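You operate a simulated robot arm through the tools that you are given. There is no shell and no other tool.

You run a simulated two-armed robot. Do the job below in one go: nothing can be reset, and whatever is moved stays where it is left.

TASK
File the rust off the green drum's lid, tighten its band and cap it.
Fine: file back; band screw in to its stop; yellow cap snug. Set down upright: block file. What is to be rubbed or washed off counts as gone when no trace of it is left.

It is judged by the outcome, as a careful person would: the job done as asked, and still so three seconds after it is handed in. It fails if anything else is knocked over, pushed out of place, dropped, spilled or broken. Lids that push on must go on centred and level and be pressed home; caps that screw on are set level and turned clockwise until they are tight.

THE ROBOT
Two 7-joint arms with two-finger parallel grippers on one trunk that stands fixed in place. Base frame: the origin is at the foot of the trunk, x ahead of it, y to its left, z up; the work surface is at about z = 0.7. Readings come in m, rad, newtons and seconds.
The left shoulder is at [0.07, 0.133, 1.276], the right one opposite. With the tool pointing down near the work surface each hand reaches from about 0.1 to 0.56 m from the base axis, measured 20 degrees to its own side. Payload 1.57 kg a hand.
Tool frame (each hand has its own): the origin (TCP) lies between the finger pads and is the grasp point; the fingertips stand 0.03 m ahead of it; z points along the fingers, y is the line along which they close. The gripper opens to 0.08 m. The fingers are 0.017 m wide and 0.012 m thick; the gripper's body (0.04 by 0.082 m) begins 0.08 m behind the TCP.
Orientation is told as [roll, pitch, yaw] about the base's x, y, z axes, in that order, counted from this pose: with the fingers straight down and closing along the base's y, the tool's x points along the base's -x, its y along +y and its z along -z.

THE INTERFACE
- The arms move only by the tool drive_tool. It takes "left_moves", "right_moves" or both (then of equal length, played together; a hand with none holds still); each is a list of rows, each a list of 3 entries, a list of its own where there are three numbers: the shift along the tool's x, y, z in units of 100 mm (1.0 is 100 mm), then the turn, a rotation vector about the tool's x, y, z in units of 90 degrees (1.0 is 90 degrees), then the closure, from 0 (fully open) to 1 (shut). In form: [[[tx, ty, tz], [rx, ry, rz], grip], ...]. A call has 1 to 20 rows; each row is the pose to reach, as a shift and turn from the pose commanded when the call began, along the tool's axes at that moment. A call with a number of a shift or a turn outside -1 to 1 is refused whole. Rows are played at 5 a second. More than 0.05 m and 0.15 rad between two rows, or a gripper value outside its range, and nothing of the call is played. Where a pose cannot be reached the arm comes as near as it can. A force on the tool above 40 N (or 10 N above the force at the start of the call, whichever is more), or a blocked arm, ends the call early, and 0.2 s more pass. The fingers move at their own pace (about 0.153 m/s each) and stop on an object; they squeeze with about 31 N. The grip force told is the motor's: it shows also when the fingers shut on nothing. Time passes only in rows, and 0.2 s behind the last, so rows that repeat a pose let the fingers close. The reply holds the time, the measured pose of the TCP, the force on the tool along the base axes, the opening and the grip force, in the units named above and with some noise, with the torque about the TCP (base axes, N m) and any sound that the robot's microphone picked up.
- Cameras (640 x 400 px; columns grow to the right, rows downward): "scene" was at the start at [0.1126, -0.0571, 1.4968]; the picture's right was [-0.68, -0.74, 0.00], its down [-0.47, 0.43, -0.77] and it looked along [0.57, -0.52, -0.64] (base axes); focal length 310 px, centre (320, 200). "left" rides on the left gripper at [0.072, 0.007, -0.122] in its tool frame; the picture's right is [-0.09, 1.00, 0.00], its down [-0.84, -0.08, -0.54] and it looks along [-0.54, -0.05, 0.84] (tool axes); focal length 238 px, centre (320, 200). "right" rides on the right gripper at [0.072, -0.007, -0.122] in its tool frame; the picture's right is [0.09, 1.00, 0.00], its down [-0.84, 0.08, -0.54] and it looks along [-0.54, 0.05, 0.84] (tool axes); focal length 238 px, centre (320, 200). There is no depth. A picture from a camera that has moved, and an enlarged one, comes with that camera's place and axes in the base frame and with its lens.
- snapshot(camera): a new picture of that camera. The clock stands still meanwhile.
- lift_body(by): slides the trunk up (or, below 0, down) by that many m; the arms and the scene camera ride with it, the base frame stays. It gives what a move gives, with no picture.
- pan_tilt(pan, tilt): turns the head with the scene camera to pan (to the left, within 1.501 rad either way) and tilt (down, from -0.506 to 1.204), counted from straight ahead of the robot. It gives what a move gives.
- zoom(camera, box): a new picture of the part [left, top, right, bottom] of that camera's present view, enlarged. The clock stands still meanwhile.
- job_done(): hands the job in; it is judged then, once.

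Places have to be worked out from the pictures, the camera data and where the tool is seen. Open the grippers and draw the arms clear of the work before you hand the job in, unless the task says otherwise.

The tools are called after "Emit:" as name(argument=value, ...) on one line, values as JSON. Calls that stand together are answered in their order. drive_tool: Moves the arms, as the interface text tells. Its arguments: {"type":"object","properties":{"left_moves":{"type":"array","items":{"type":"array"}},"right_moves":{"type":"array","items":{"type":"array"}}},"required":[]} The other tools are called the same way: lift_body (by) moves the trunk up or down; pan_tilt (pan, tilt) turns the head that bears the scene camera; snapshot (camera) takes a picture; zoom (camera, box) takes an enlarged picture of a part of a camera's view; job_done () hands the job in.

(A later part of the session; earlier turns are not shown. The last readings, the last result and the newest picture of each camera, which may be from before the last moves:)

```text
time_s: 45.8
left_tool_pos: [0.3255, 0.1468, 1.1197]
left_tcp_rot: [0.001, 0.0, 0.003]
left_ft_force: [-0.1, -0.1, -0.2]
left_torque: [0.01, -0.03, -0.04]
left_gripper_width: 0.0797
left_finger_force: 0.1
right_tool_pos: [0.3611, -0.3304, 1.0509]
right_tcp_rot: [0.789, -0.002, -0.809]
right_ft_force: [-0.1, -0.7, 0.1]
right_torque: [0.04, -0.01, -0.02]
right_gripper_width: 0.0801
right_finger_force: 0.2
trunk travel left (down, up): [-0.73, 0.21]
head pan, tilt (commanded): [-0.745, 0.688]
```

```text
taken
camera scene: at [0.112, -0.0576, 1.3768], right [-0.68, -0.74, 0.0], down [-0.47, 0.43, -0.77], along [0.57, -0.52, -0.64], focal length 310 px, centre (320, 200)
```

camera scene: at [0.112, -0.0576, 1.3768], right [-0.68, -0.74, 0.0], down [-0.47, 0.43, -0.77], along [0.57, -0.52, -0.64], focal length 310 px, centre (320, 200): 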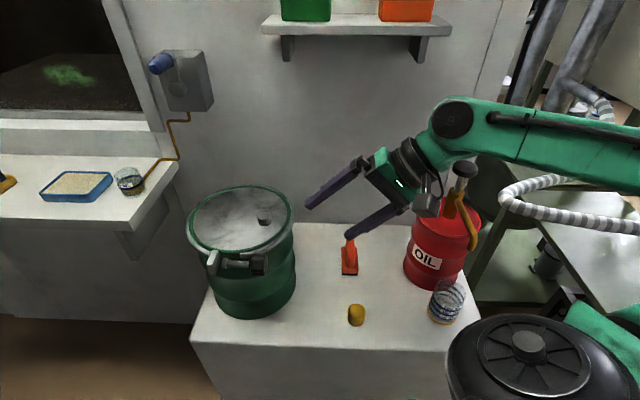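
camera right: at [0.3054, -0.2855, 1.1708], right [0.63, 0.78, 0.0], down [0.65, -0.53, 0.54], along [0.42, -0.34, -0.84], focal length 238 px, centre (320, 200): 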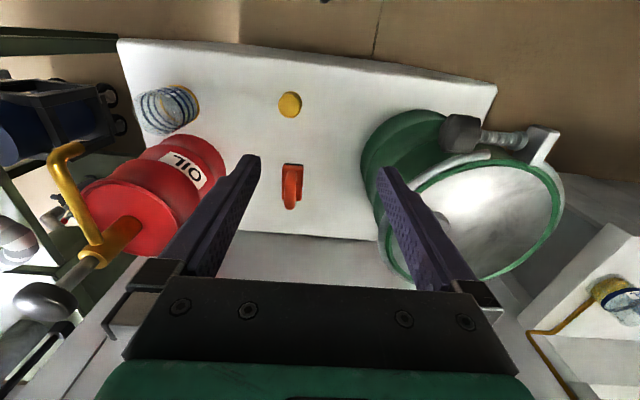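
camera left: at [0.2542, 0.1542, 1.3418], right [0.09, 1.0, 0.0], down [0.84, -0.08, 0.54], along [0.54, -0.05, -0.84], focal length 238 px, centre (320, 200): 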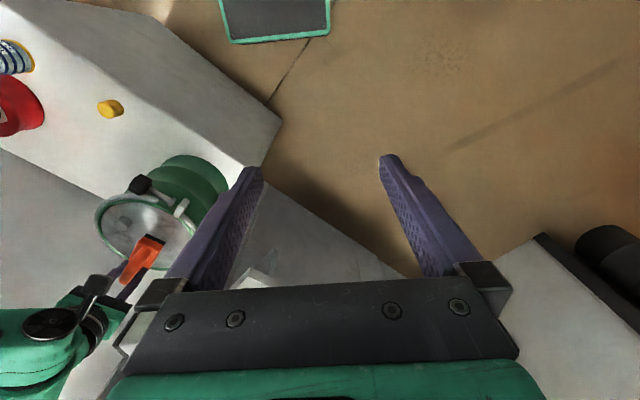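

The swing goes as planned and clear of the oil pump. I finish the turn to horizontal.

Emit:
drive_tool(right_moves=[[[0, 0, 0], [-0.083, 0, 0], 0], [[0, 0, 0], [-0.167, 0, 0], 0], [[0, 0, 0], [-0.25, 0, 0], 0], [[0, 0, 0], [-0.333, 0, 0], 0], [[0, 0, 0], [-0.417, 0, 0], 0], [[0, 0, 0], [-0.5, 0, 0], 0]])

Emit:
snapshot(camera="scene")

Emit:
snapshot(camera="right")

```text
time_s: 47.2
left_tool_pos: [0.3261, 0.1459, 1.1193]
left_tcp_rot: [0.001, 0.0, 0.002]
left_ft_force: [-0.1, 0.5, -0.2]
left_torque: [0.0, -0.01, -0.04]
left_gripper_width: 0.0799
left_finger_force: 0.0
right_tool_pos: [0.3608, -0.3298, 1.0495]
right_tcp_rot: [1.574, 0.0, -0.806]
right_ft_force: [0.3, 0.9, 0.9]
right_torque: [0.02, -0.01, -0.03]
right_gripper_width: 0.0799
right_finger_force: 0.0
trunk travel left (down, up): [-0.73, 0.21]
head pan, tilt (commanded): [-0.745, 0.688]
```

```text
taken
camera scene: at [0.1126, -0.0573, 1.3768], right [-0.68, -0.74, 0.0], down [-0.47, 0.43, -0.77], along [0.57, -0.52, -0.64], focal length 310 px, centre (320, 200)
```

scene: 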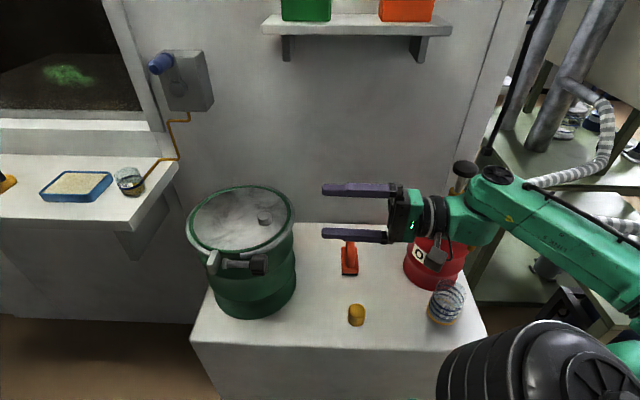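

```text
taken
camera right: at [0.2238, -0.3637, 1.0416], right [-0.07, 0.06, 1.0], down [0.19, -0.98, 0.08], along [0.98, 0.19, 0.05], focal length 238 px, centre (320, 200)
```

right: 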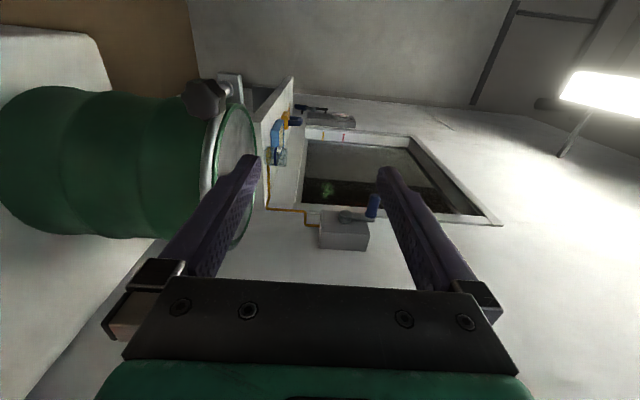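

The tool is horizontal along the screw axis and the camera sees the hex head nearly end-on. I zoom to read its orientation.

Emit:
zoom(camera="right", box=[165, 65, 255, 135])

Emit:
zoom(camera="right", box=[0, 20, 300, 260])

```text
5.71 times, centred on (210, 100) of right
camera zoom: at [0.2238, -0.3637, 1.0416], right [-0.07, 0.06, 1.0], down [0.19, -0.98, 0.08], along [0.98, 0.19, 0.05], focal length 1362 px, centre (949, 771)
```

zoom: 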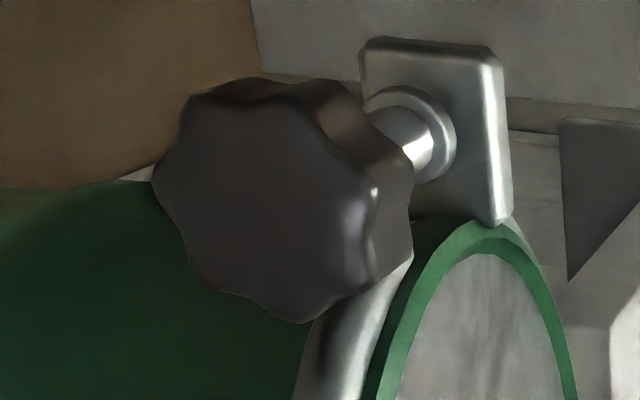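

```text
1.67 times, centred on (150, 140) of right
camera zoom: at [0.2238, -0.3637, 1.0416], right [-0.07, 0.06, 1.0], down [0.19, -0.98, 0.08], along [0.98, 0.19, 0.05], focal length 397 px, centre (603, 300)
```

zoom: 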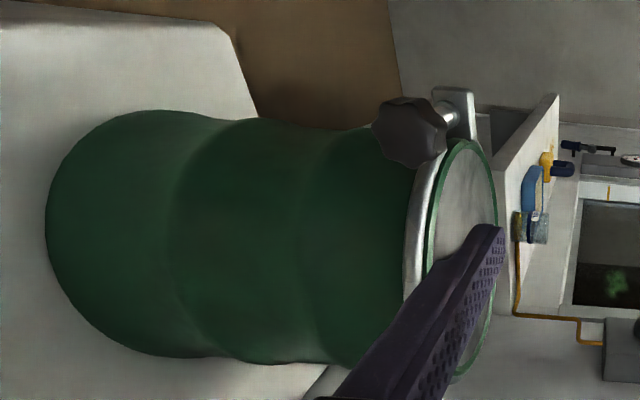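

It's a lobed knob. I bring the hand down onto the screw axis, still about 12 cm behind the head, to look at it end-on.

Emit:
drive_tool(right_moves=[[[0.05, -0.2, 0], [0, 0, 0], 0], [[0.1, -0.4, 0], [0, 0, 0], 0], [[0.156, -0.6, 0], [0, 0, 0], 0], [[0.156, -0.8, 0.1], [0, 0, 0], 0], [[0.156, -1.0, 0.2], [0, 0, 0], 0]])

Emit:
drive_tool(right_moves=[[[0, -0.1, 0], [0, 0, 0], 0], [[0, -0.195, 0], [0, 0, 0], 0]])

Emit:
snapshot(camera="right")

Emit:
snapshot(camera="scene")

```text
time_s: 48.4
left_tool_pos: [0.3266, 0.1464, 1.1205]
left_tcp_rot: [0.0, 0.0, -0.001]
left_ft_force: [-0.3, -0.1, -0.4]
left_torque: [-0.02, 0.03, 0.01]
left_gripper_width: 0.08
left_finger_force: 0.1
right_tool_pos: [0.365, -0.3045, 0.9485]
right_tcp_rot: [1.571, 0.002, -0.808]
right_ft_force: [-0.1, 0.2, 0.1]
right_torque: [0.0, -0.02, 0.01]
right_gripper_width: 0.0803
right_finger_force: 0.0
trunk travel left (down, up): [-0.73, 0.21]
head pan, tilt (commanded): [-0.745, 0.688]
```

```text
time_s: 49.0
left_tool_pos: [0.3267, 0.1467, 1.1202]
left_tcp_rot: [0.0, 0.0, 0.002]
left_ft_force: [0.3, 0.1, 0.6]
left_torque: [-0.02, 0.03, 0.0]
left_gripper_width: 0.0801
left_finger_force: 0.1
right_tool_pos: [0.3641, -0.3043, 0.9289]
right_tcp_rot: [1.573, 0.0, -0.807]
right_ft_force: [0.1, 0.7, -0.5]
right_torque: [-0.01, 0.03, 0.02]
right_gripper_width: 0.0798
right_finger_force: 0.0
trunk travel left (down, up): [-0.73, 0.21]
head pan, tilt (commanded): [-0.745, 0.688]
```

```text
taken
camera right: at [0.2277, -0.3384, 0.9224], right [-0.06, 0.07, 1.0], down [0.19, -0.98, 0.08], along [0.98, 0.19, 0.05], focal length 238 px, centre (320, 200)
```

right: 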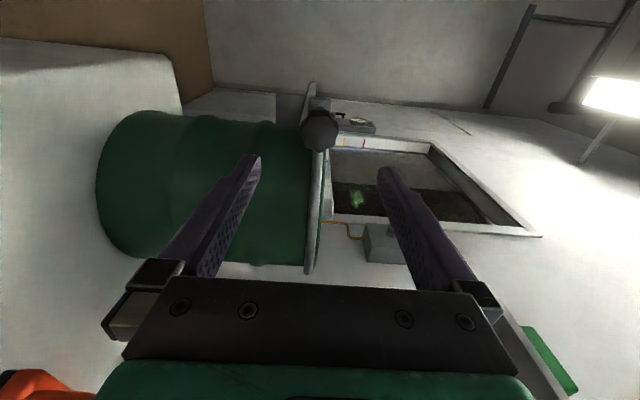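

```text
taken
camera scene: at [0.1127, -0.0571, 1.3768], right [-0.68, -0.74, 0.0], down [-0.47, 0.43, -0.77], along [0.57, -0.52, -0.64], focal length 310 px, centre (320, 200)
```

scene: 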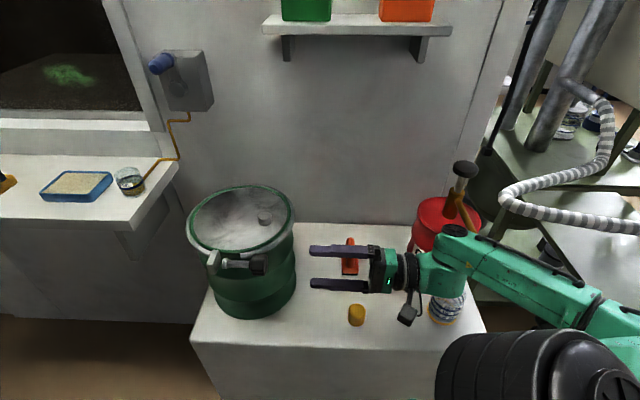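

Emit:
zoom(camera="right", box=[280, 75, 380, 165])

Emit:
zoom(camera="right", box=[295, 100, 345, 160])

```text
4.44 times, centred on (330, 120) of right
camera zoom: at [0.2277, -0.3384, 0.9224], right [-0.06, 0.07, 1.0], down [0.19, -0.98, 0.08], along [0.98, 0.19, 0.05], focal length 1059 px, centre (276, 556)
```

zoom: 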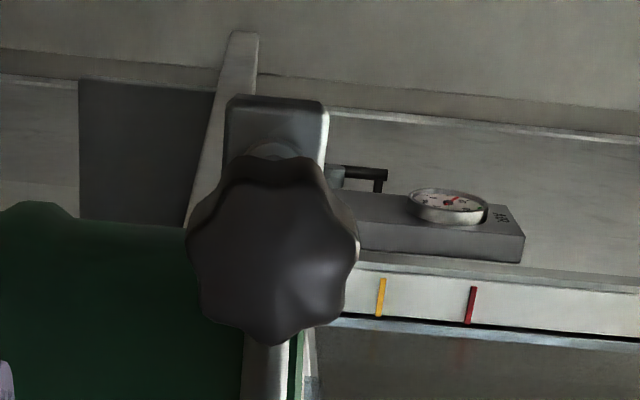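

```text
6.67 times, centred on (320, 130) of right
camera zoom: at [0.2277, -0.3384, 0.9224], right [-0.06, 0.07, 1.0], down [0.19, -0.98, 0.08], along [0.98, 0.19, 0.05], focal length 1589 px, centre (320, 667)
```

zoom: 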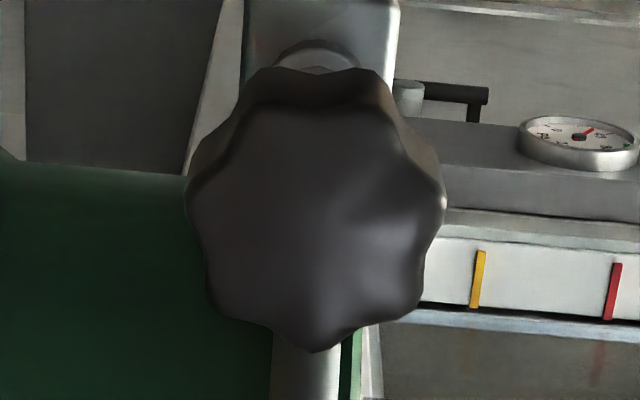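

The knob has 8 lobes with lobes roughly at top and bottom (about 6° off), so I'll grip at φ ≈ -28° to seat each pad across two lobes. I rotate the tool by -28.5° about its axis, close to 6 cm opening, and advance partway.

Emit:
drive_tool(right_moves=[[[0, 0, 0], [0, 0, -0.08], 0.25], [[0, 0, 0], [0, 0, -0.16], 0.25], [[0, 0, 0], [0, 0, -0.24], 0.25], [[0, 0, 0], [0, 0, -0.317], 0.25], [[0, 0, 0.2], [0, 0, -0.317], 0.25], [[0, 0, 0.4], [0, 0, -0.317], 0.25], [[0, 0, 0.6], [0, 0, -0.317], 0.25]])

Emit:
snapshot(camera="right")

Emit:
zoom(camera="scene", box=[190, 200, 350, 300])

```text
time_s: 50.6
left_tool_pos: [0.3262, 0.1487, 1.1204]
left_tcp_rot: [-0.002, 0.001, 0.001]
left_ft_force: [0.1, -0.3, -0.3]
left_torque: [-0.02, 0.01, -0.02]
left_gripper_width: 0.0801
left_finger_force: 0.1
right_tool_pos: [0.4056, -0.2661, 0.9324]
right_tcp_rot: [1.571, -0.501, -0.808]
right_ft_force: [-0.4, 0.1, 0.7]
right_torque: [0.02, 0.04, 0.02]
right_gripper_width: 0.0601
right_finger_force: 0.1
right hand out of reach, approached as far as the arm can: row 7
trunk travel left (down, up): [-0.73, 0.21]
head pan, tilt (commanded): [-0.745, 0.688]
```

```text
taken
camera right: at [0.2767, -0.3074, 0.8919], right [-0.39, 0.4, 0.83], down [0.09, -0.88, 0.47], along [0.92, 0.25, 0.3], focal length 238 px, centre (320, 200)
```

right: 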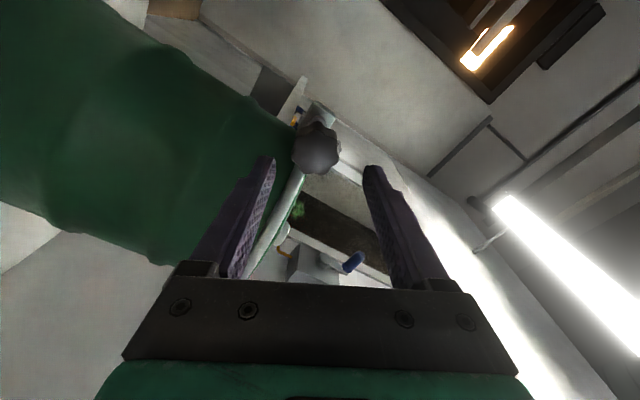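

```text
4.00 times, centred on (270, 250) of scene
camera zoom: at [0.1125, -0.0557, 1.3769], right [-0.68, -0.74, 0.0], down [-0.47, 0.43, -0.77], along [0.57, -0.52, -0.63], focal length 1240 px, centre (520, 0)
```

zoom: 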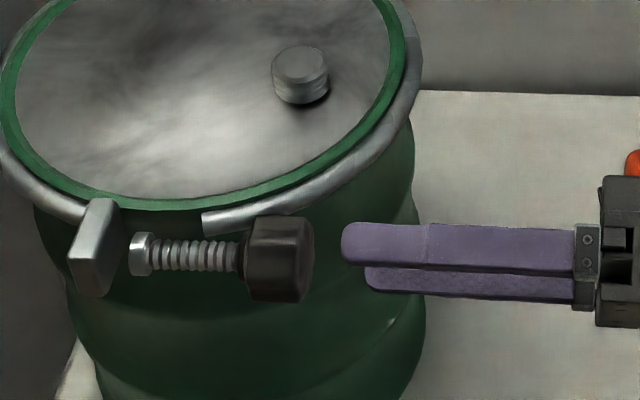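

At φ = -28° the last centimetres were out of reach, likely a wrist roll limit. I test at φ ≈ +16.5° (the next flute position) whether I can advance further.

Emit:
drive_tool(right_moves=[[[0, 0, -0.1], [0, 0, 0.083], 0.25], [[0, 0, -0.1], [0, 0, 0.167], 0.25], [[0, 0, -0.1], [0, 0, 0.25], 0.25], [[0, 0, -0.1], [0, 0, 0.333], 0.25], [[0, 0, -0.1], [0, 0, 0.417], 0.25], [[0, 0, -0.1], [0, 0, 0.5], 0.25], [[0, 0, -0.1], [0, 0, 0.5], 0.25]])

Emit:
snapshot(camera="right")

```text
time_s: 52.2
left_tool_pos: [0.326, 0.1472, 1.1208]
left_tcp_rot: [0.001, 0.0, 0.003]
left_ft_force: [-0.9, -0.2, -0.1]
left_torque: [0.01, 0.01, -0.03]
left_gripper_width: 0.0798
left_finger_force: 0.0
right_tool_pos: [0.3987, -0.2739, 0.9336]
right_tcp_rot: [1.57, 0.291, -0.808]
right_ft_force: [-0.6, 0.0, -0.3]
right_torque: [0.0, -0.03, -0.01]
right_gripper_width: 0.06
right_finger_force: 0.1
trunk travel left (down, up): [-0.73, 0.21]
head pan, tilt (commanded): [-0.745, 0.688]
```

```text
taken
camera right: at [0.2616, -0.3074, 0.9461], right [0.14, -0.14, 0.98], down [0.18, -0.97, -0.16], along [0.97, 0.2, -0.11], focal length 238 px, centre (320, 200)
```

right: 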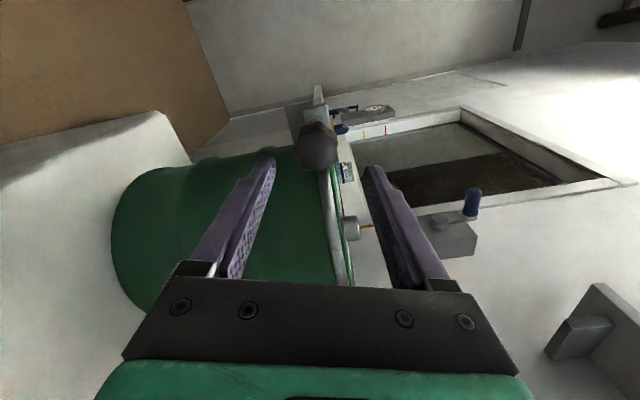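

Here it's unrestricted so far. I correct the height (knob axis at 0.928) and advance in two steps at this roll.

Emit:
drive_tool(right_moves=[[[0, -0.03, 0.1], [0, 0, 0], 0.25], [[0, -0.058, 0.2], [0, 0, 0], 0.25], [[0, -0.058, 0.3], [0, 0, 0], 0.25]])

Emit:
zoom(camera="scene", box=[190, 200, 350, 300])

Emit:
snapshot(camera="right")

```text
time_s: 53.0
left_tool_pos: [0.3261, 0.1468, 1.1199]
left_tcp_rot: [-0.001, -0.001, 0.001]
left_ft_force: [0.0, -0.1, -0.5]
left_torque: [-0.02, -0.03, 0.0]
left_gripper_width: 0.08
left_finger_force: 0.1
right_tool_pos: [0.4053, -0.2636, 0.9353]
right_tcp_rot: [1.57, 0.286, -0.807]
right_ft_force: [0.0, 0.1, 0.9]
right_torque: [-0.01, -0.06, 0.0]
right_gripper_width: 0.0598
right_finger_force: 0.1
right hand out of reach, approached as far as the arm can: row 1, 2, 3
trunk travel left (down, up): [-0.73, 0.21]
head pan, tilt (commanded): [-0.745, 0.688]
```

```text
4.00 times, centred on (270, 250) of scene
camera zoom: at [0.1125, -0.0572, 1.3768], right [-0.68, -0.74, 0.0], down [-0.47, 0.43, -0.77], along [0.57, -0.52, -0.64], focal length 1240 px, centre (520, 0)
```

zoom: 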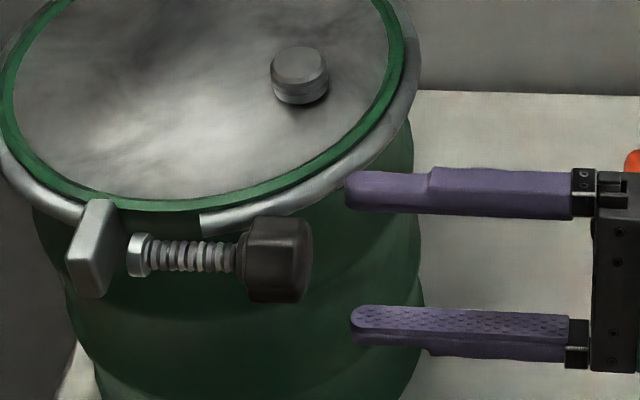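

```text
taken
camera right: at [0.2691, -0.2973, 0.9489], right [0.13, -0.14, 0.98], down [0.18, -0.97, -0.16], along [0.97, 0.2, -0.1], focal length 238 px, centre (320, 200)
```

right: 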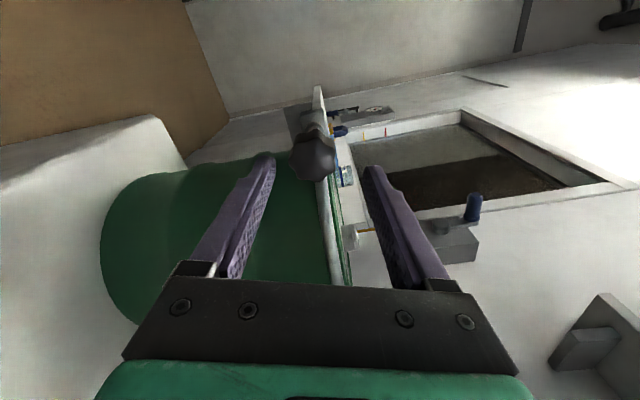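

Still blocked, and worse at this roll, so the tool-roll joint seems near its limit; the pads are symmetric, so I back off and turn the gripper by -180° (in two halves) to get the roll joint away from its stop.

Emit:
drive_tool(right_moves=[[[0, 0, -0.25], [0, 0, 0], 0.25], [[0, 0, -0.5], [0, 0, 0], 0.25], [[0, 0, -0.6], [0, 0, -0.09], 0.25], [[0, 0, -0.6], [0, 0, -0.18], 0.25], [[0, 0, -0.6], [0, 0, -0.27], 0.25], [[0, 0, -0.6], [0, 0, -0.36], 0.25], [[0, 0, -0.6], [0, 0, -0.45], 0.25], [[0, 0, -0.6], [0, 0, -0.54], 0.25], [[0, 0, -0.6], [0, 0, -0.63], 0.25], [[0, 0, -0.6], [0, 0, -0.72], 0.25], [[0, 0, -0.6], [0, 0, -0.81], 0.25], [[0, 0, -0.6], [0, 0, -0.9], 0.25], [[0, 0, -0.6], [0, 0, -0.99], 0.25]])

Emit:
drive_tool(right_moves=[[[0, 0, 0], [0, 0, -0.09], 0.25], [[0, 0, 0], [0, 0, -0.18], 0.25], [[0, 0, 0], [0, 0, -0.27], 0.25], [[0, 0, 0], [0, 0, -0.36], 0.25], [[0, 0, 0], [0, 0, -0.45], 0.25], [[0, 0, 0], [0, 0, -0.54], 0.25], [[0, 0, 0], [0, 0, -0.63], 0.25], [[0, 0, 0], [0, 0, -0.72], 0.25], [[0, 0, 0], [0, 0, -0.81], 0.25], [[0, 0, 0], [0, 0, -0.9], 0.25], [[0, 0, 0], [0, 0, -0.99], 0.25]])

Emit:
snapshot(camera="right")

Emit:
snapshot(camera="scene")

```text
time_s: 55.8
left_tool_pos: [0.327, 0.1465, 1.1189]
left_tcp_rot: [0.0, -0.001, 0.002]
left_ft_force: [-0.9, 0.3, -1.1]
left_torque: [0.01, 0.02, -0.01]
left_gripper_width: 0.0803
left_finger_force: 0.0
right_tool_pos: [0.3618, -0.3047, 0.9363]
right_tcp_rot: [1.573, -1.271, -0.811]
right_ft_force: [0.1, 0.0, -0.7]
right_torque: [0.0, 0.0, -0.04]
right_gripper_width: 0.0601
right_finger_force: 0.1
trunk travel left (down, up): [-0.73, 0.21]
head pan, tilt (commanded): [-0.745, 0.688]
```

```text
time_s: 58.2
left_tool_pos: [0.3266, 0.1468, 1.1215]
left_tcp_rot: [0.0, 0.001, 0.0]
left_ft_force: [-0.7, -0.2, 0.7]
left_torque: [-0.02, 0.02, 0.0]
left_gripper_width: 0.0797
left_finger_force: 0.0
right_tool_pos: [0.3622, -0.3052, 0.9356]
right_tcp_rot: [-1.571, -0.316, 2.335]
right_ft_force: [0.8, -0.2, 0.6]
right_torque: [-0.03, 0.04, -0.01]
right_gripper_width: 0.0602
right_finger_force: 0.0
trunk travel left (down, up): [-0.73, 0.21]
head pan, tilt (commanded): [-0.745, 0.688]
```

```text
taken
camera right: at [0.3233, -0.4407, 0.9188], right [-0.15, 0.16, -0.98], down [-0.96, 0.22, 0.19], along [0.24, 0.96, 0.12], focal length 238 px, centre (320, 200)
```

right: 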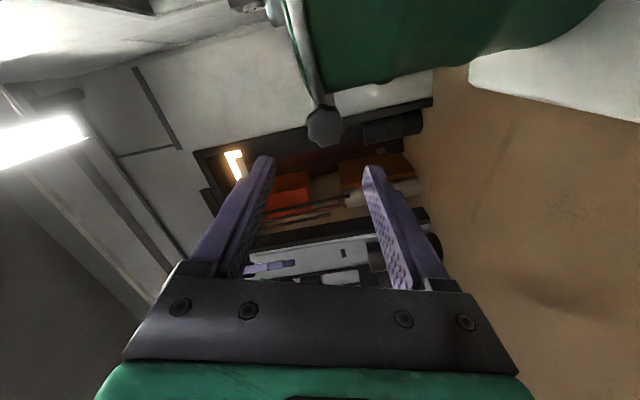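

```text
taken
camera scene: at [0.1125, -0.0569, 1.3768], right [-0.68, -0.74, 0.0], down [-0.47, 0.43, -0.77], along [0.57, -0.52, -0.64], focal length 310 px, centre (320, 200)
```

scene: 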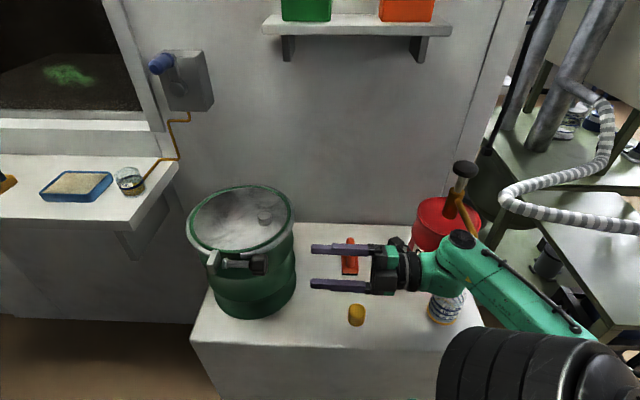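

The gripper turned fully with no complaint. I correct the height by 7 mm and advance along the axis again, watching for the reach flag.

Emit:
drive_tool(right_moves=[[[0.034, 0.069, 0.1], [0, 0, 0], 0.25], [[0.034, 0.069, 0.3], [0, 0, 0], 0.25], [[0.034, 0.069, 0.5], [0, 0, 0], 0.25], [[0.034, 0.069, 0.65], [0, 0, 0], 0.25]])

Emit:
snapshot(camera="right")

```text
time_s: 59.2
left_tool_pos: [0.3264, 0.1473, 1.1194]
left_tcp_rot: [0.0, 0.001, 0.002]
left_ft_force: [0.0, 0.7, 0.6]
left_torque: [0.02, 0.02, 0.02]
left_gripper_width: 0.0804
left_finger_force: 0.1
right_tool_pos: [0.4049, -0.2638, 0.932]
right_tcp_rot: [-1.57, -0.319, 2.332]
right_ft_force: [0.2, 0.4, 1.2]
right_torque: [0.0, 0.01, 0.0]
right_gripper_width: 0.0599
right_finger_force: 0.1
right hand out of reach, approached as far as the arm can: row 4
trunk travel left (down, up): [-0.73, 0.21]
head pan, tilt (commanded): [-0.745, 0.688]
```

```text
taken
camera right: at [0.3658, -0.4008, 0.916], right [-0.15, 0.16, -0.97], down [-0.96, 0.22, 0.19], along [0.24, 0.96, 0.12], focal length 238 px, centre (320, 200)
```

right: 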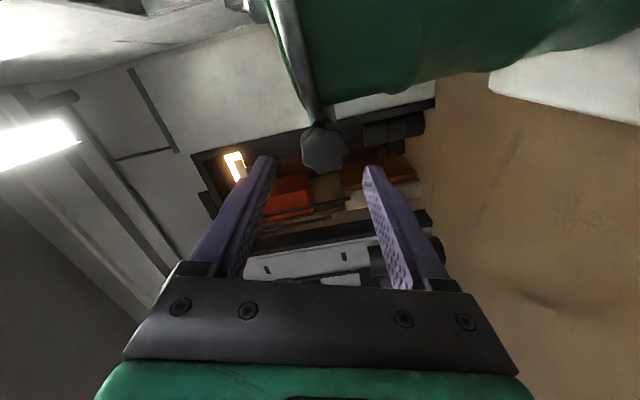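

The limit is the same for any roll, so it's about the tool heading, not the roll joint. I'll yaw the tool 20° about its closing axis (pads stay parallel to the knob axis), so it points more forward (heading ≈ 25°), after backing off 3 cm.

Emit:
drive_tool(right_moves=[[[0, 0, -0.15], [0, 0, 0], 0.25], [[0, 0, -0.3], [0, 0, 0], 0.25], [[0, 0, -0.3], [0, 0.075, 0], 0.25], [[0, 0, -0.3], [0, 0.15, 0], 0.25], [[0, 0, -0.3], [0, 0.222, 0], 0.25], [[0, 0, -0.3], [0, 0.222, 0], 0.25]])

Emit:
snapshot(camera="right")

Emit:
snapshot(camera="scene")

```text
time_s: 60.6
left_tool_pos: [0.3267, 0.1457, 1.1208]
left_tcp_rot: [0.0, 0.0, 0.001]
left_ft_force: [0.3, -0.1, -0.5]
left_torque: [-0.01, 0.02, 0.03]
left_gripper_width: 0.0804
left_finger_force: 0.1
right_tool_pos: [0.3833, -0.2857, 0.9326]
right_tcp_rot: [-1.458, -0.299, 1.968]
right_ft_force: [-0.2, 1.1, 0.0]
right_torque: [0.02, -0.02, -0.01]
right_gripper_width: 0.0602
right_finger_force: 0.1
trunk travel left (down, up): [-0.73, 0.21]
head pan, tilt (commanded): [-0.745, 0.688]
```

```text
taken
camera right: at [0.3013, -0.4023, 0.9304], right [-0.18, 0.14, -0.97], down [-0.82, 0.53, 0.23], along [0.55, 0.84, 0.02], focal length 238 px, centre (320, 200)
```

right: 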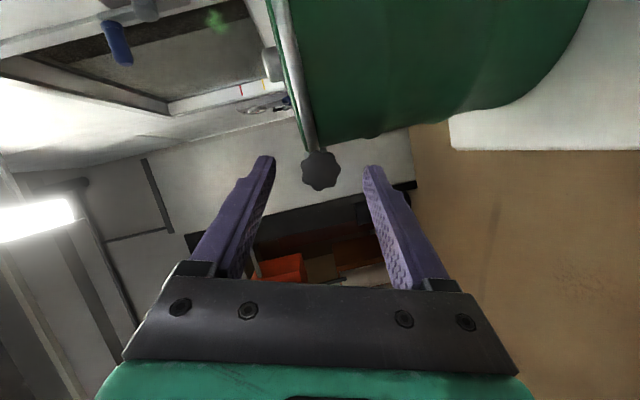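

```text
taken
camera scene: at [0.1127, -0.0571, 1.3768], right [-0.68, -0.74, 0.0], down [-0.47, 0.43, -0.77], along [0.57, -0.52, -0.64], focal length 310 px, centre (320, 200)
```

scene: 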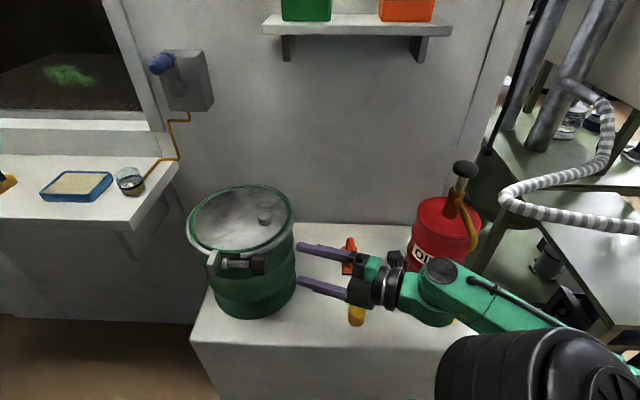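

Heading is now about 25°. I advance along the knob's axis to straddle it, in two stages.

Emit:
drive_tool(right_moves=[[[-0.046, 0.042, 0.138], [0, 0, 0], 0.25], [[-0.092, 0.042, 0.276], [0, 0, 0], 0.25], [[-0.137, 0.042, 0.413], [0, 0, 0], 0.25], [[-0.137, 0.042, 0.413], [0, 0, 0], 0.25]])

Emit:
snapshot(camera="right")

Emit:
zoom(camera="scene", box=[190, 200, 350, 300])

```text
time_s: 61.6
left_tool_pos: [0.3255, 0.1473, 1.1216]
left_tcp_rot: [-0.001, 0.0, 0.002]
left_ft_force: [0.7, 0.3, 0.2]
left_torque: [0.0, 0.01, -0.01]
left_gripper_width: 0.08
left_finger_force: 0.0
right_tool_pos: [0.4142, -0.2549, 0.9288]
right_tcp_rot: [-1.459, -0.298, 1.969]
right_ft_force: [-1.2, 0.2, 0.3]
right_torque: [0.01, 0.01, 0.02]
right_gripper_width: 0.0601
right_finger_force: 0.1
trunk travel left (down, up): [-0.73, 0.21]
head pan, tilt (commanded): [-0.745, 0.688]
```

```text
taken
camera right: at [0.3322, -0.3713, 0.9262], right [-0.18, 0.14, -0.97], down [-0.82, 0.53, 0.23], along [0.55, 0.84, 0.02], focal length 238 px, centre (320, 200)
```

right: 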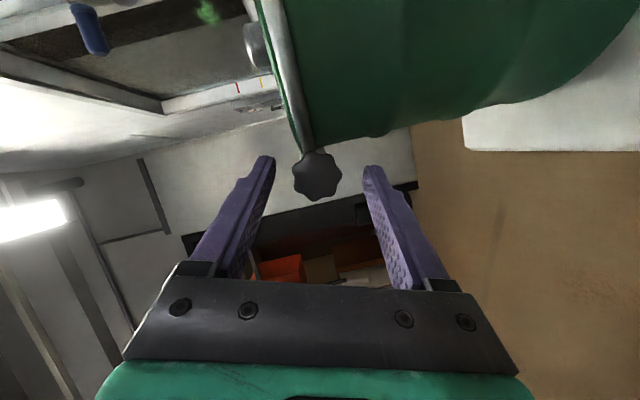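

```text
4.00 times, centred on (270, 250) of scene
camera zoom: at [0.112, -0.0565, 1.3769], right [-0.68, -0.74, 0.0], down [-0.47, 0.43, -0.77], along [0.57, -0.52, -0.63], focal length 1240 px, centre (520, 0)
```

zoom: 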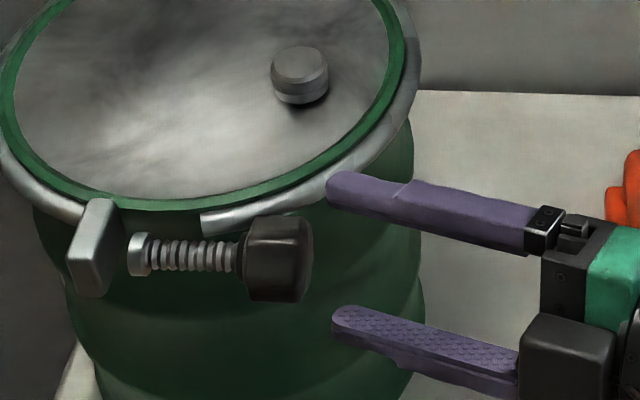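

Reach is fine now. I zoom on the knob to see how its lobes lie relative to the pads.

Emit:
zoom(camera="right", box=[280, 135, 360, 215])

```text
5.00 times, centred on (320, 175) of right
camera zoom: at [0.3322, -0.3713, 0.9262], right [-0.18, 0.14, -0.97], down [-0.82, 0.53, 0.23], along [0.55, 0.84, 0.02], focal length 1192 px, centre (320, 325)
```

zoom: 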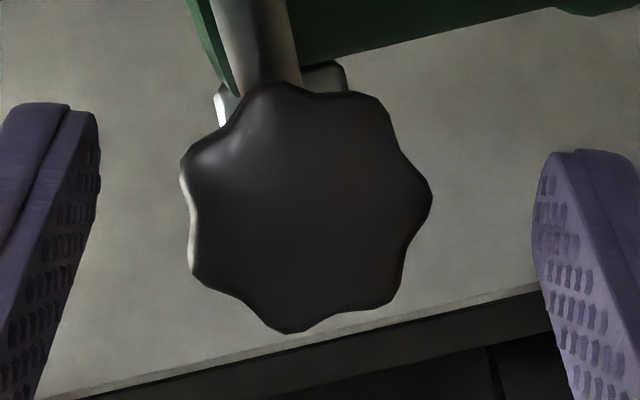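

The knob actually has 7 lobes (51.4° apart), and at this roll one pad faces a lobe and the other a flute, which is a good grip. For clearance to the rim I'll stroke from -33° up to this roll; I first rotate back by 51.4° about the knob axis to test reach there.

Emit:
drive_tool(right_moves=[[[0, 0, 0], [0.028, 0, -0.077], 0.3], [[0, 0, 0], [0.056, 0, -0.153], 0.3], [[0, 0, 0], [0.084, 0, -0.23], 0.35], [[0, 0, 0], [0.112, 0, -0.307], 0.35], [[0, 0, 0], [0.14, 0, -0.383], 0.4], [[0, 0, 0], [0.167, 0, -0.46], 0.4], [[0, 0, 0], [0.1953, 0, -0.5368], 0.4], [[0, 0, 0], [0.1953, 0, -0.5368], 0.4]])

Emit:
snapshot(camera="right")

```text
time_s: 63.4
left_tool_pos: [0.3259, 0.1461, 1.1207]
left_tcp_rot: [0.0, -0.001, 0.002]
left_ft_force: [0.0, -1.3, -0.4]
left_torque: [-0.02, -0.01, -0.02]
left_gripper_width: 0.08
left_finger_force: 0.1
right_tool_pos: [0.4434, -0.2539, 1.0664]
right_tcp_rot: [-1.782, 0.541, 1.926]
right_ft_force: [-0.4, -0.5, 0.2]
right_torque: [-0.02, -0.02, 0.03]
right_gripper_width: 0.048
right_finger_force: 0.1
right hand out of reach, approached as far as the arm can: row 1, 2, 3, 4, 5, 6, 7, 8
trunk travel left (down, up): [-0.73, 0.21]
head pan, tilt (commanded): [-0.745, 0.688]
```

```text
taken
camera right: at [0.3571, -0.3643, 1.087], right [0.4, -0.47, -0.79], down [-0.7, 0.4, -0.59], along [0.6, 0.78, -0.17], focal length 238 px, centre (320, 200)
```

right: 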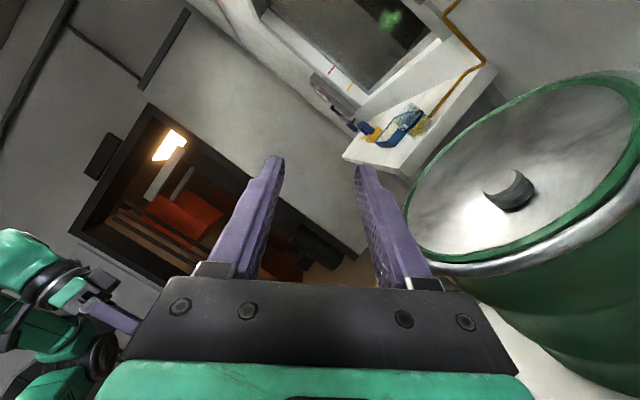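

The arm could not hold that upward-pitched pose at this height and rose to z 1.07 instead; no contact forces. This shows the shoulder is too high for this tool direction, so lowering the trunk should fix it. I check the scene first.

Emit:
snapshot(camera="scene")

Emit:
snapshot(camera="left")

```text
taken
camera scene: at [0.1126, -0.0569, 1.3768], right [-0.68, -0.74, 0.0], down [-0.47, 0.43, -0.77], along [0.57, -0.52, -0.64], focal length 310 px, centre (320, 200)
```

scene: 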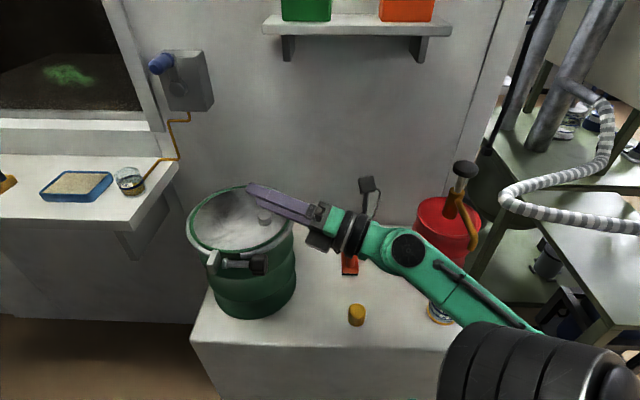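

```text
taken
camera left: at [0.2537, 0.1542, 1.2419], right [0.09, 1.0, 0.0], down [0.84, -0.08, 0.54], along [0.54, -0.05, -0.84], focal length 238 px, centre (320, 200)
```

left: 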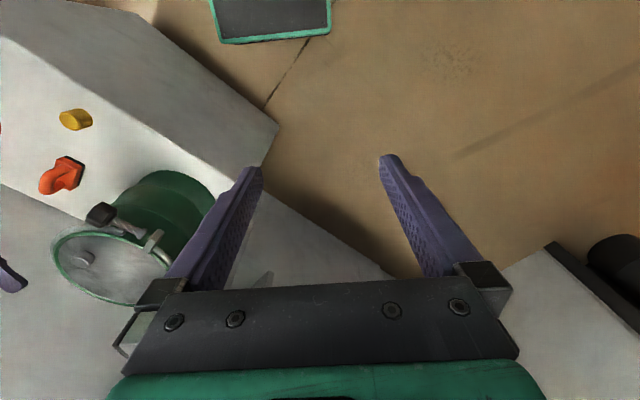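

Nothing was touched. I back the hand off away from the drum along the axis before lowering the trunk.

Emit:
drive_tool(right_moves=[[[0.05, -0.022, -0.25], [0, 0, 0], 0.25], [[0.1, -0.045, -0.5], [0, 0, 0], 0.25], [[0.15, -0.067, -0.75], [0, 0, 0], 0.25], [[0.198, -0.09, -0.99], [0, 0, 0], 0.25]])

Emit:
snapshot(camera="scene")

```text
time_s: 64.4
left_tool_pos: [0.3264, 0.1465, 1.1201]
left_tcp_rot: [0.0, 0.001, 0.003]
left_ft_force: [-0.1, -0.2, 0.2]
left_torque: [0.0, -0.02, 0.03]
left_gripper_width: 0.0798
left_finger_force: 0.1
right_tool_pos: [0.422, -0.3024, 1.1094]
right_tcp_rot: [-1.786, 0.538, 1.924]
right_ft_force: [0.3, -1.0, -0.2]
right_torque: [-0.02, -0.01, 0.02]
right_gripper_width: 0.0598
right_finger_force: 0.1
right hand out of reach, approached as far as the arm can: row 1, 2, 3, 4
trunk travel left (down, up): [-0.73, 0.21]
head pan, tilt (commanded): [-0.745, 0.688]
```

```text
taken
camera scene: at [0.1121, -0.0571, 1.3768], right [-0.68, -0.74, 0.0], down [-0.47, 0.43, -0.77], along [0.57, -0.52, -0.63], focal length 310 px, centre (320, 200)
```

scene: 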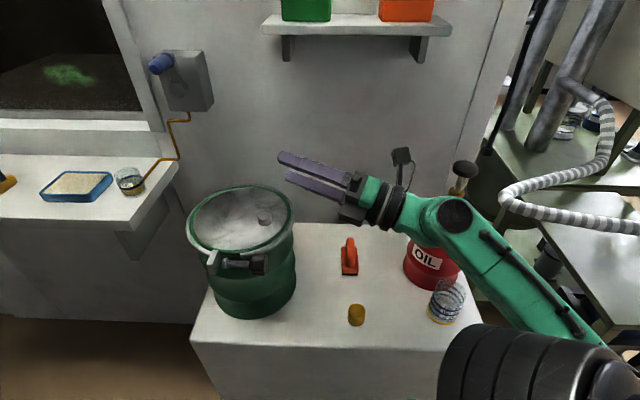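

I rotate back to the earlier, comfortable orientation (+51.4° about the knob axis) at this raised, clear position.

Emit:
drive_tool(right_moves=[[[0, 0, 0], [-0.028, 0, 0.077], 0.25], [[0, 0, 0], [-0.056, 0, 0.153], 0.25], [[0, 0, 0], [-0.084, 0, 0.23], 0.25], [[0, 0, 0], [-0.112, 0, 0.307], 0.25], [[0, 0, 0], [-0.14, 0, 0.383], 0.25], [[0, 0, 0], [-0.167, 0, 0.46], 0.25], [[0, 0, 0], [-0.1953, 0, 0.5368], 0.25], [[0, 0, 0], [-0.1953, 0, 0.5368], 0.25]])

Emit:
snapshot(camera="scene")

```text
time_s: 66.2
left_tool_pos: [0.3259, 0.1464, 1.1199]
left_tcp_rot: [-0.001, 0.0, 0.002]
left_ft_force: [-0.4, -0.4, 0.8]
left_torque: [-0.01, 0.02, 0.0]
left_gripper_width: 0.0799
left_finger_force: 0.1
right_tool_pos: [0.4226, -0.3018, 1.1087]
right_tcp_rot: [-1.46, -0.301, 1.969]
right_ft_force: [0.7, 0.0, -0.4]
right_torque: [0.01, -0.02, -0.04]
right_gripper_width: 0.06
right_finger_force: 0.1
trunk travel left (down, up): [-0.73, 0.21]
head pan, tilt (commanded): [-0.745, 0.688]
```

```text
taken
camera scene: at [0.1125, -0.057, 1.3768], right [-0.68, -0.74, 0.0], down [-0.47, 0.43, -0.77], along [0.57, -0.52, -0.64], focal length 310 px, centre (320, 200)
```

scene: 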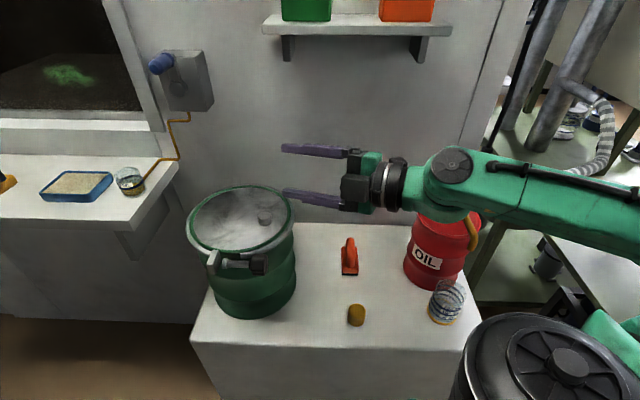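

The arm is comfortable again. I withdraw 6 cm along the tool axis and then lower the trunk by 0.18 m so the shoulder is close to the knob's height.

Emit:
drive_tool(right_moves=[[[0, 0, -0.2], [0, 0, 0], 0.25], [[0, 0, -0.4], [0, 0, 0], 0.25], [[0, 0, -0.6], [0, 0, 0], 0.25]])

Emit:
lift_body(by=-0.18)

Emit:
snapshot(camera="scene")

Emit:
snapshot(camera="right")

```text
time_s: 67.0
left_tool_pos: [0.3256, 0.1467, 1.1203]
left_tcp_rot: [-0.001, -0.001, 0.002]
left_ft_force: [0.0, 0.0, -0.3]
left_torque: [-0.01, -0.02, -0.01]
left_gripper_width: 0.0802
left_finger_force: 0.1
right_tool_pos: [0.3679, -0.326, 1.1149]
right_tcp_rot: [-1.462, -0.298, 1.972]
right_ft_force: [-0.2, -1.2, 0.1]
right_torque: [0.02, -0.03, 0.01]
right_gripper_width: 0.0599
right_finger_force: 0.1
trunk travel left (down, up): [-0.73, 0.21]
head pan, tilt (commanded): [-0.745, 0.688]
```

```text
time_s: 69.0
left_tool_pos: [0.3272, 0.1461, 0.9418]
left_tcp_rot: [0.0, 0.0, 0.001]
left_ft_force: [0.1, 0.1, 0.0]
left_torque: [0.0, 0.0, -0.04]
left_gripper_width: 0.0797
left_finger_force: 0.0
right_tool_pos: [0.3683, -0.3263, 0.935]
right_tcp_rot: [-1.459, -0.297, 1.971]
right_ft_force: [0.5, 0.0, -1.3]
right_torque: [0.02, 0.01, 0.01]
right_gripper_width: 0.0601
right_finger_force: 0.1
trunk travel left (down, up): [-0.55, 0.39]
head pan, tilt (commanded): [-0.745, 0.688]
```

```text
taken
camera scene: at [0.1124, -0.0569, 1.1968], right [-0.68, -0.74, 0.0], down [-0.47, 0.43, -0.77], along [0.57, -0.52, -0.63], focal length 310 px, centre (320, 200)
```

scene: 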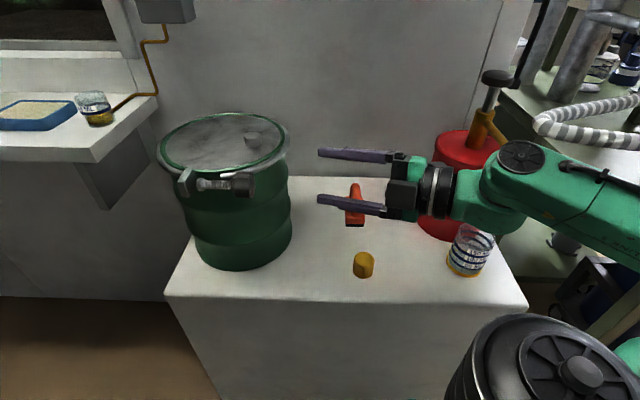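

```text
taken
camera right: at [0.2871, -0.443, 0.9333], right [-0.18, 0.14, -0.97], down [-0.82, 0.53, 0.23], along [0.55, 0.84, 0.02], focal length 238 px, centre (320, 200)
```

right: 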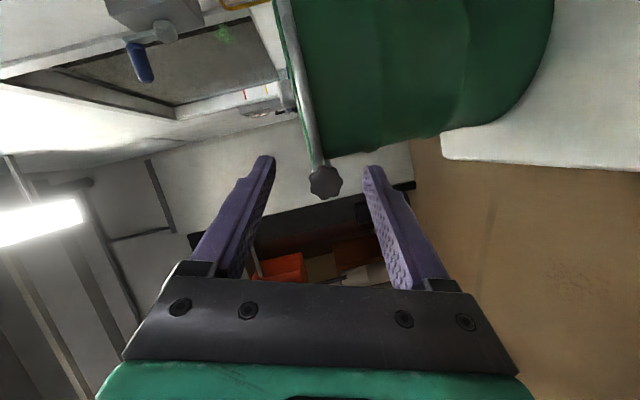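

Everything is in place at the lower trunk. I return the tool to be exactly aligned with the knob axis (undo the 20° yaw) and check the reach there.

Emit:
drive_tool(right_moves=[[[0, 0, 0], [0, -0.075, 0], 0.25], [[0, 0, 0], [0, -0.15, 0], 0.25], [[0, 0, 0], [0, -0.222, 0], 0.25], [[0, 0, 0], [0, -0.222, 0], 0.25]])

```text
time_s: 70.0
left_tool_pos: [0.326, 0.1475, 0.9404]
left_tcp_rot: [0.0, 0.0, 0.0]
left_ft_force: [-0.1, 0.0, 0.7]
left_torque: [-0.01, 0.01, -0.01]
left_gripper_width: 0.0798
left_finger_force: 0.0
right_tool_pos: [0.3674, -0.3262, 0.9363]
right_tcp_rot: [-1.573, -0.317, 2.337]
right_ft_force: [-0.1, -0.9, -0.7]
right_torque: [0.0, -0.01, -0.02]
right_gripper_width: 0.06
right_finger_force: 0.1
trunk travel left (down, up): [-0.55, 0.39]
head pan, tilt (commanded): [-0.745, 0.688]
```

Emit:
drive_tool(right_moves=[[[-0.07, 0.07, 0.1], [0, 0, 0], 0.25], [[-0.142, 0.135, 0.191], [0, 0, 0], 0.25], [[-0.142, 0.135, 0.391], [0, 0, 0], 0.25], [[-0.142, 0.135, 0.591], [0, 0, 0], 0.25]])

Emit:
snapshot(camera="right")

Emit:
zoom(camera="scene", box=[150, 100, 330, 240])

```text
time_s: 71.0
left_tool_pos: [0.3268, 0.1465, 0.9396]
left_tcp_rot: [0.0, 0.001, 0.002]
left_ft_force: [0.0, 0.9, 0.3]
left_torque: [0.0, -0.01, -0.01]
left_gripper_width: 0.0799
left_finger_force: 0.1
right_tool_pos: [0.3998, -0.2726, 0.9262]
right_tcp_rot: [-1.571, -0.319, 2.337]
right_ft_force: [-0.9, -0.2, -0.9]
right_torque: [-0.05, 0.01, -0.03]
right_gripper_width: 0.0602
right_finger_force: 0.1
trunk travel left (down, up): [-0.55, 0.39]
head pan, tilt (commanded): [-0.745, 0.688]
```

```text
taken
camera right: at [0.3606, -0.4089, 0.9104], right [-0.15, 0.16, -0.97], down [-0.96, 0.22, 0.19], along [0.24, 0.96, 0.12], focal length 238 px, centre (320, 200)
```

right: 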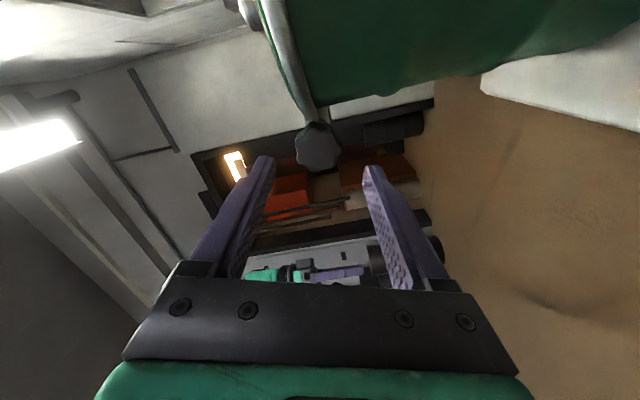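

```text
2.86 times, centred on (240, 170) of scene
camera zoom: at [0.1129, -0.0567, 1.1968], right [-0.68, -0.74, 0.0], down [-0.47, 0.43, -0.77], along [0.57, -0.52, -0.64], focal length 886 px, centre (549, 286)
```

zoom: 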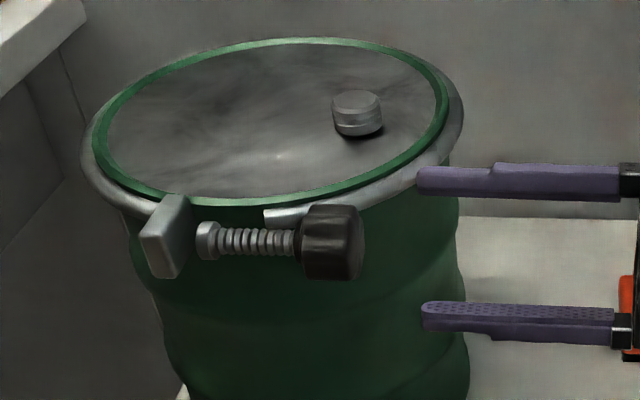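

Now there's no reach flag with the tool exactly on the axis. I zoom once more on the knob for its lobe phase, then advance.

Emit:
zoom(camera="right", box=[280, 110, 360, 190])

```text
5.00 times, centred on (320, 150) of right
camera zoom: at [0.3606, -0.4089, 0.9104], right [-0.15, 0.16, -0.97], down [-0.96, 0.22, 0.19], along [0.24, 0.96, 0.12], focal length 1192 px, centre (320, 450)
```

zoom: 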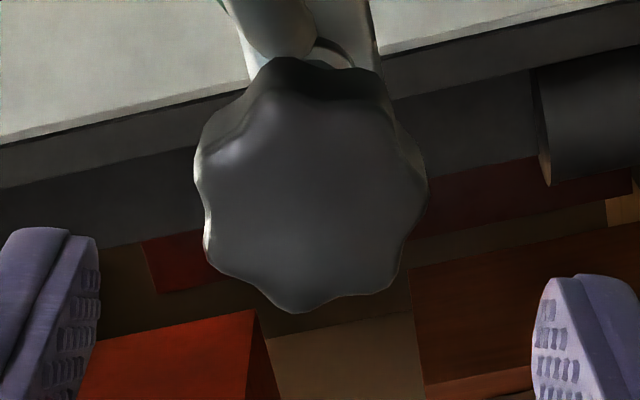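

The tool should roll -12° to match a lobe/flute pair; one half-step further (-37.7° in all) lets the stroke run from φ ≈ -20° to +32°, clear of the rim. I roll there, then advance 5 cm over the knob.

Emit:
drive_tool(right_moves=[[[-0.02, -0.012, 0], [0, 0, -0.084], 0.25], [[-0.02, -0.012, 0], [0, 0, -0.168], 0.25], [[-0.02, -0.012, 0], [0, 0, -0.252], 0.25], [[-0.02, -0.012, 0], [0, 0, -0.336], 0.25], [[-0.02, -0.012, 0], [0, 0, -0.419], 0.25], [[-0.02, -0.012, 0.15], [0, 0, -0.419], 0.25], [[-0.02, -0.012, 0.3], [0, 0, -0.419], 0.25]])

Emit:
snapshot(camera="right")

Emit:
zoom(camera="scene", box=[150, 100, 330, 240])

```text
time_s: 72.6
left_tool_pos: [0.3265, 0.1476, 0.9399]
left_tcp_rot: [0.001, 0.001, 0.001]
left_ft_force: [1.0, -0.5, 0.7]
left_torque: [0.0, -0.01, -0.02]
left_gripper_width: 0.0798
left_finger_force: 0.0
right_tool_pos: [0.4195, -0.2512, 0.93]
right_tcp_rot: [-1.572, 0.341, 2.335]
right_ft_force: [0.0, -0.6, -0.8]
right_torque: [0.01, 0.0, -0.03]
right_gripper_width: 0.0601
right_finger_force: 0.0
trunk travel left (down, up): [-0.55, 0.39]
head pan, tilt (commanded): [-0.745, 0.688]
```

```text
taken
camera right: at [0.3778, -0.3834, 0.9585], right [0.29, -0.3, -0.91], down [-0.92, 0.18, -0.35], along [0.27, 0.94, -0.23], focal length 238 px, centre (320, 200)
```

right: 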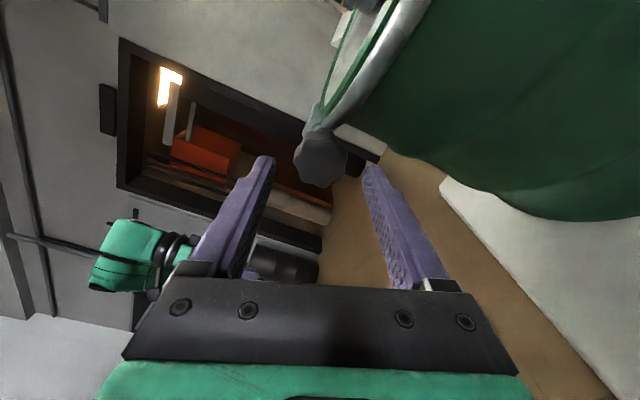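

```text
2.86 times, centred on (240, 170) of scene
camera zoom: at [0.1128, -0.0568, 1.1968], right [-0.68, -0.74, 0.0], down [-0.47, 0.43, -0.77], along [0.57, -0.52, -0.64], focal length 886 px, centre (549, 286)
```

zoom: 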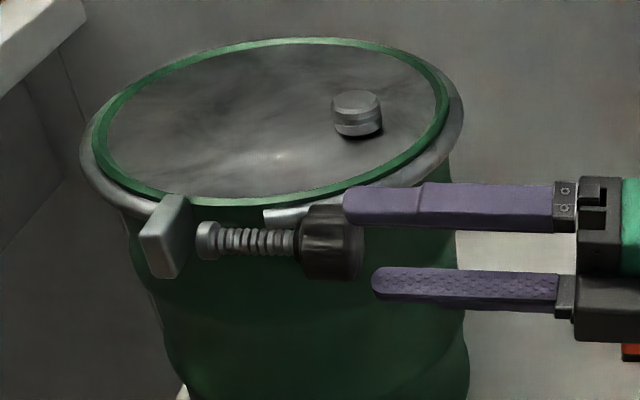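

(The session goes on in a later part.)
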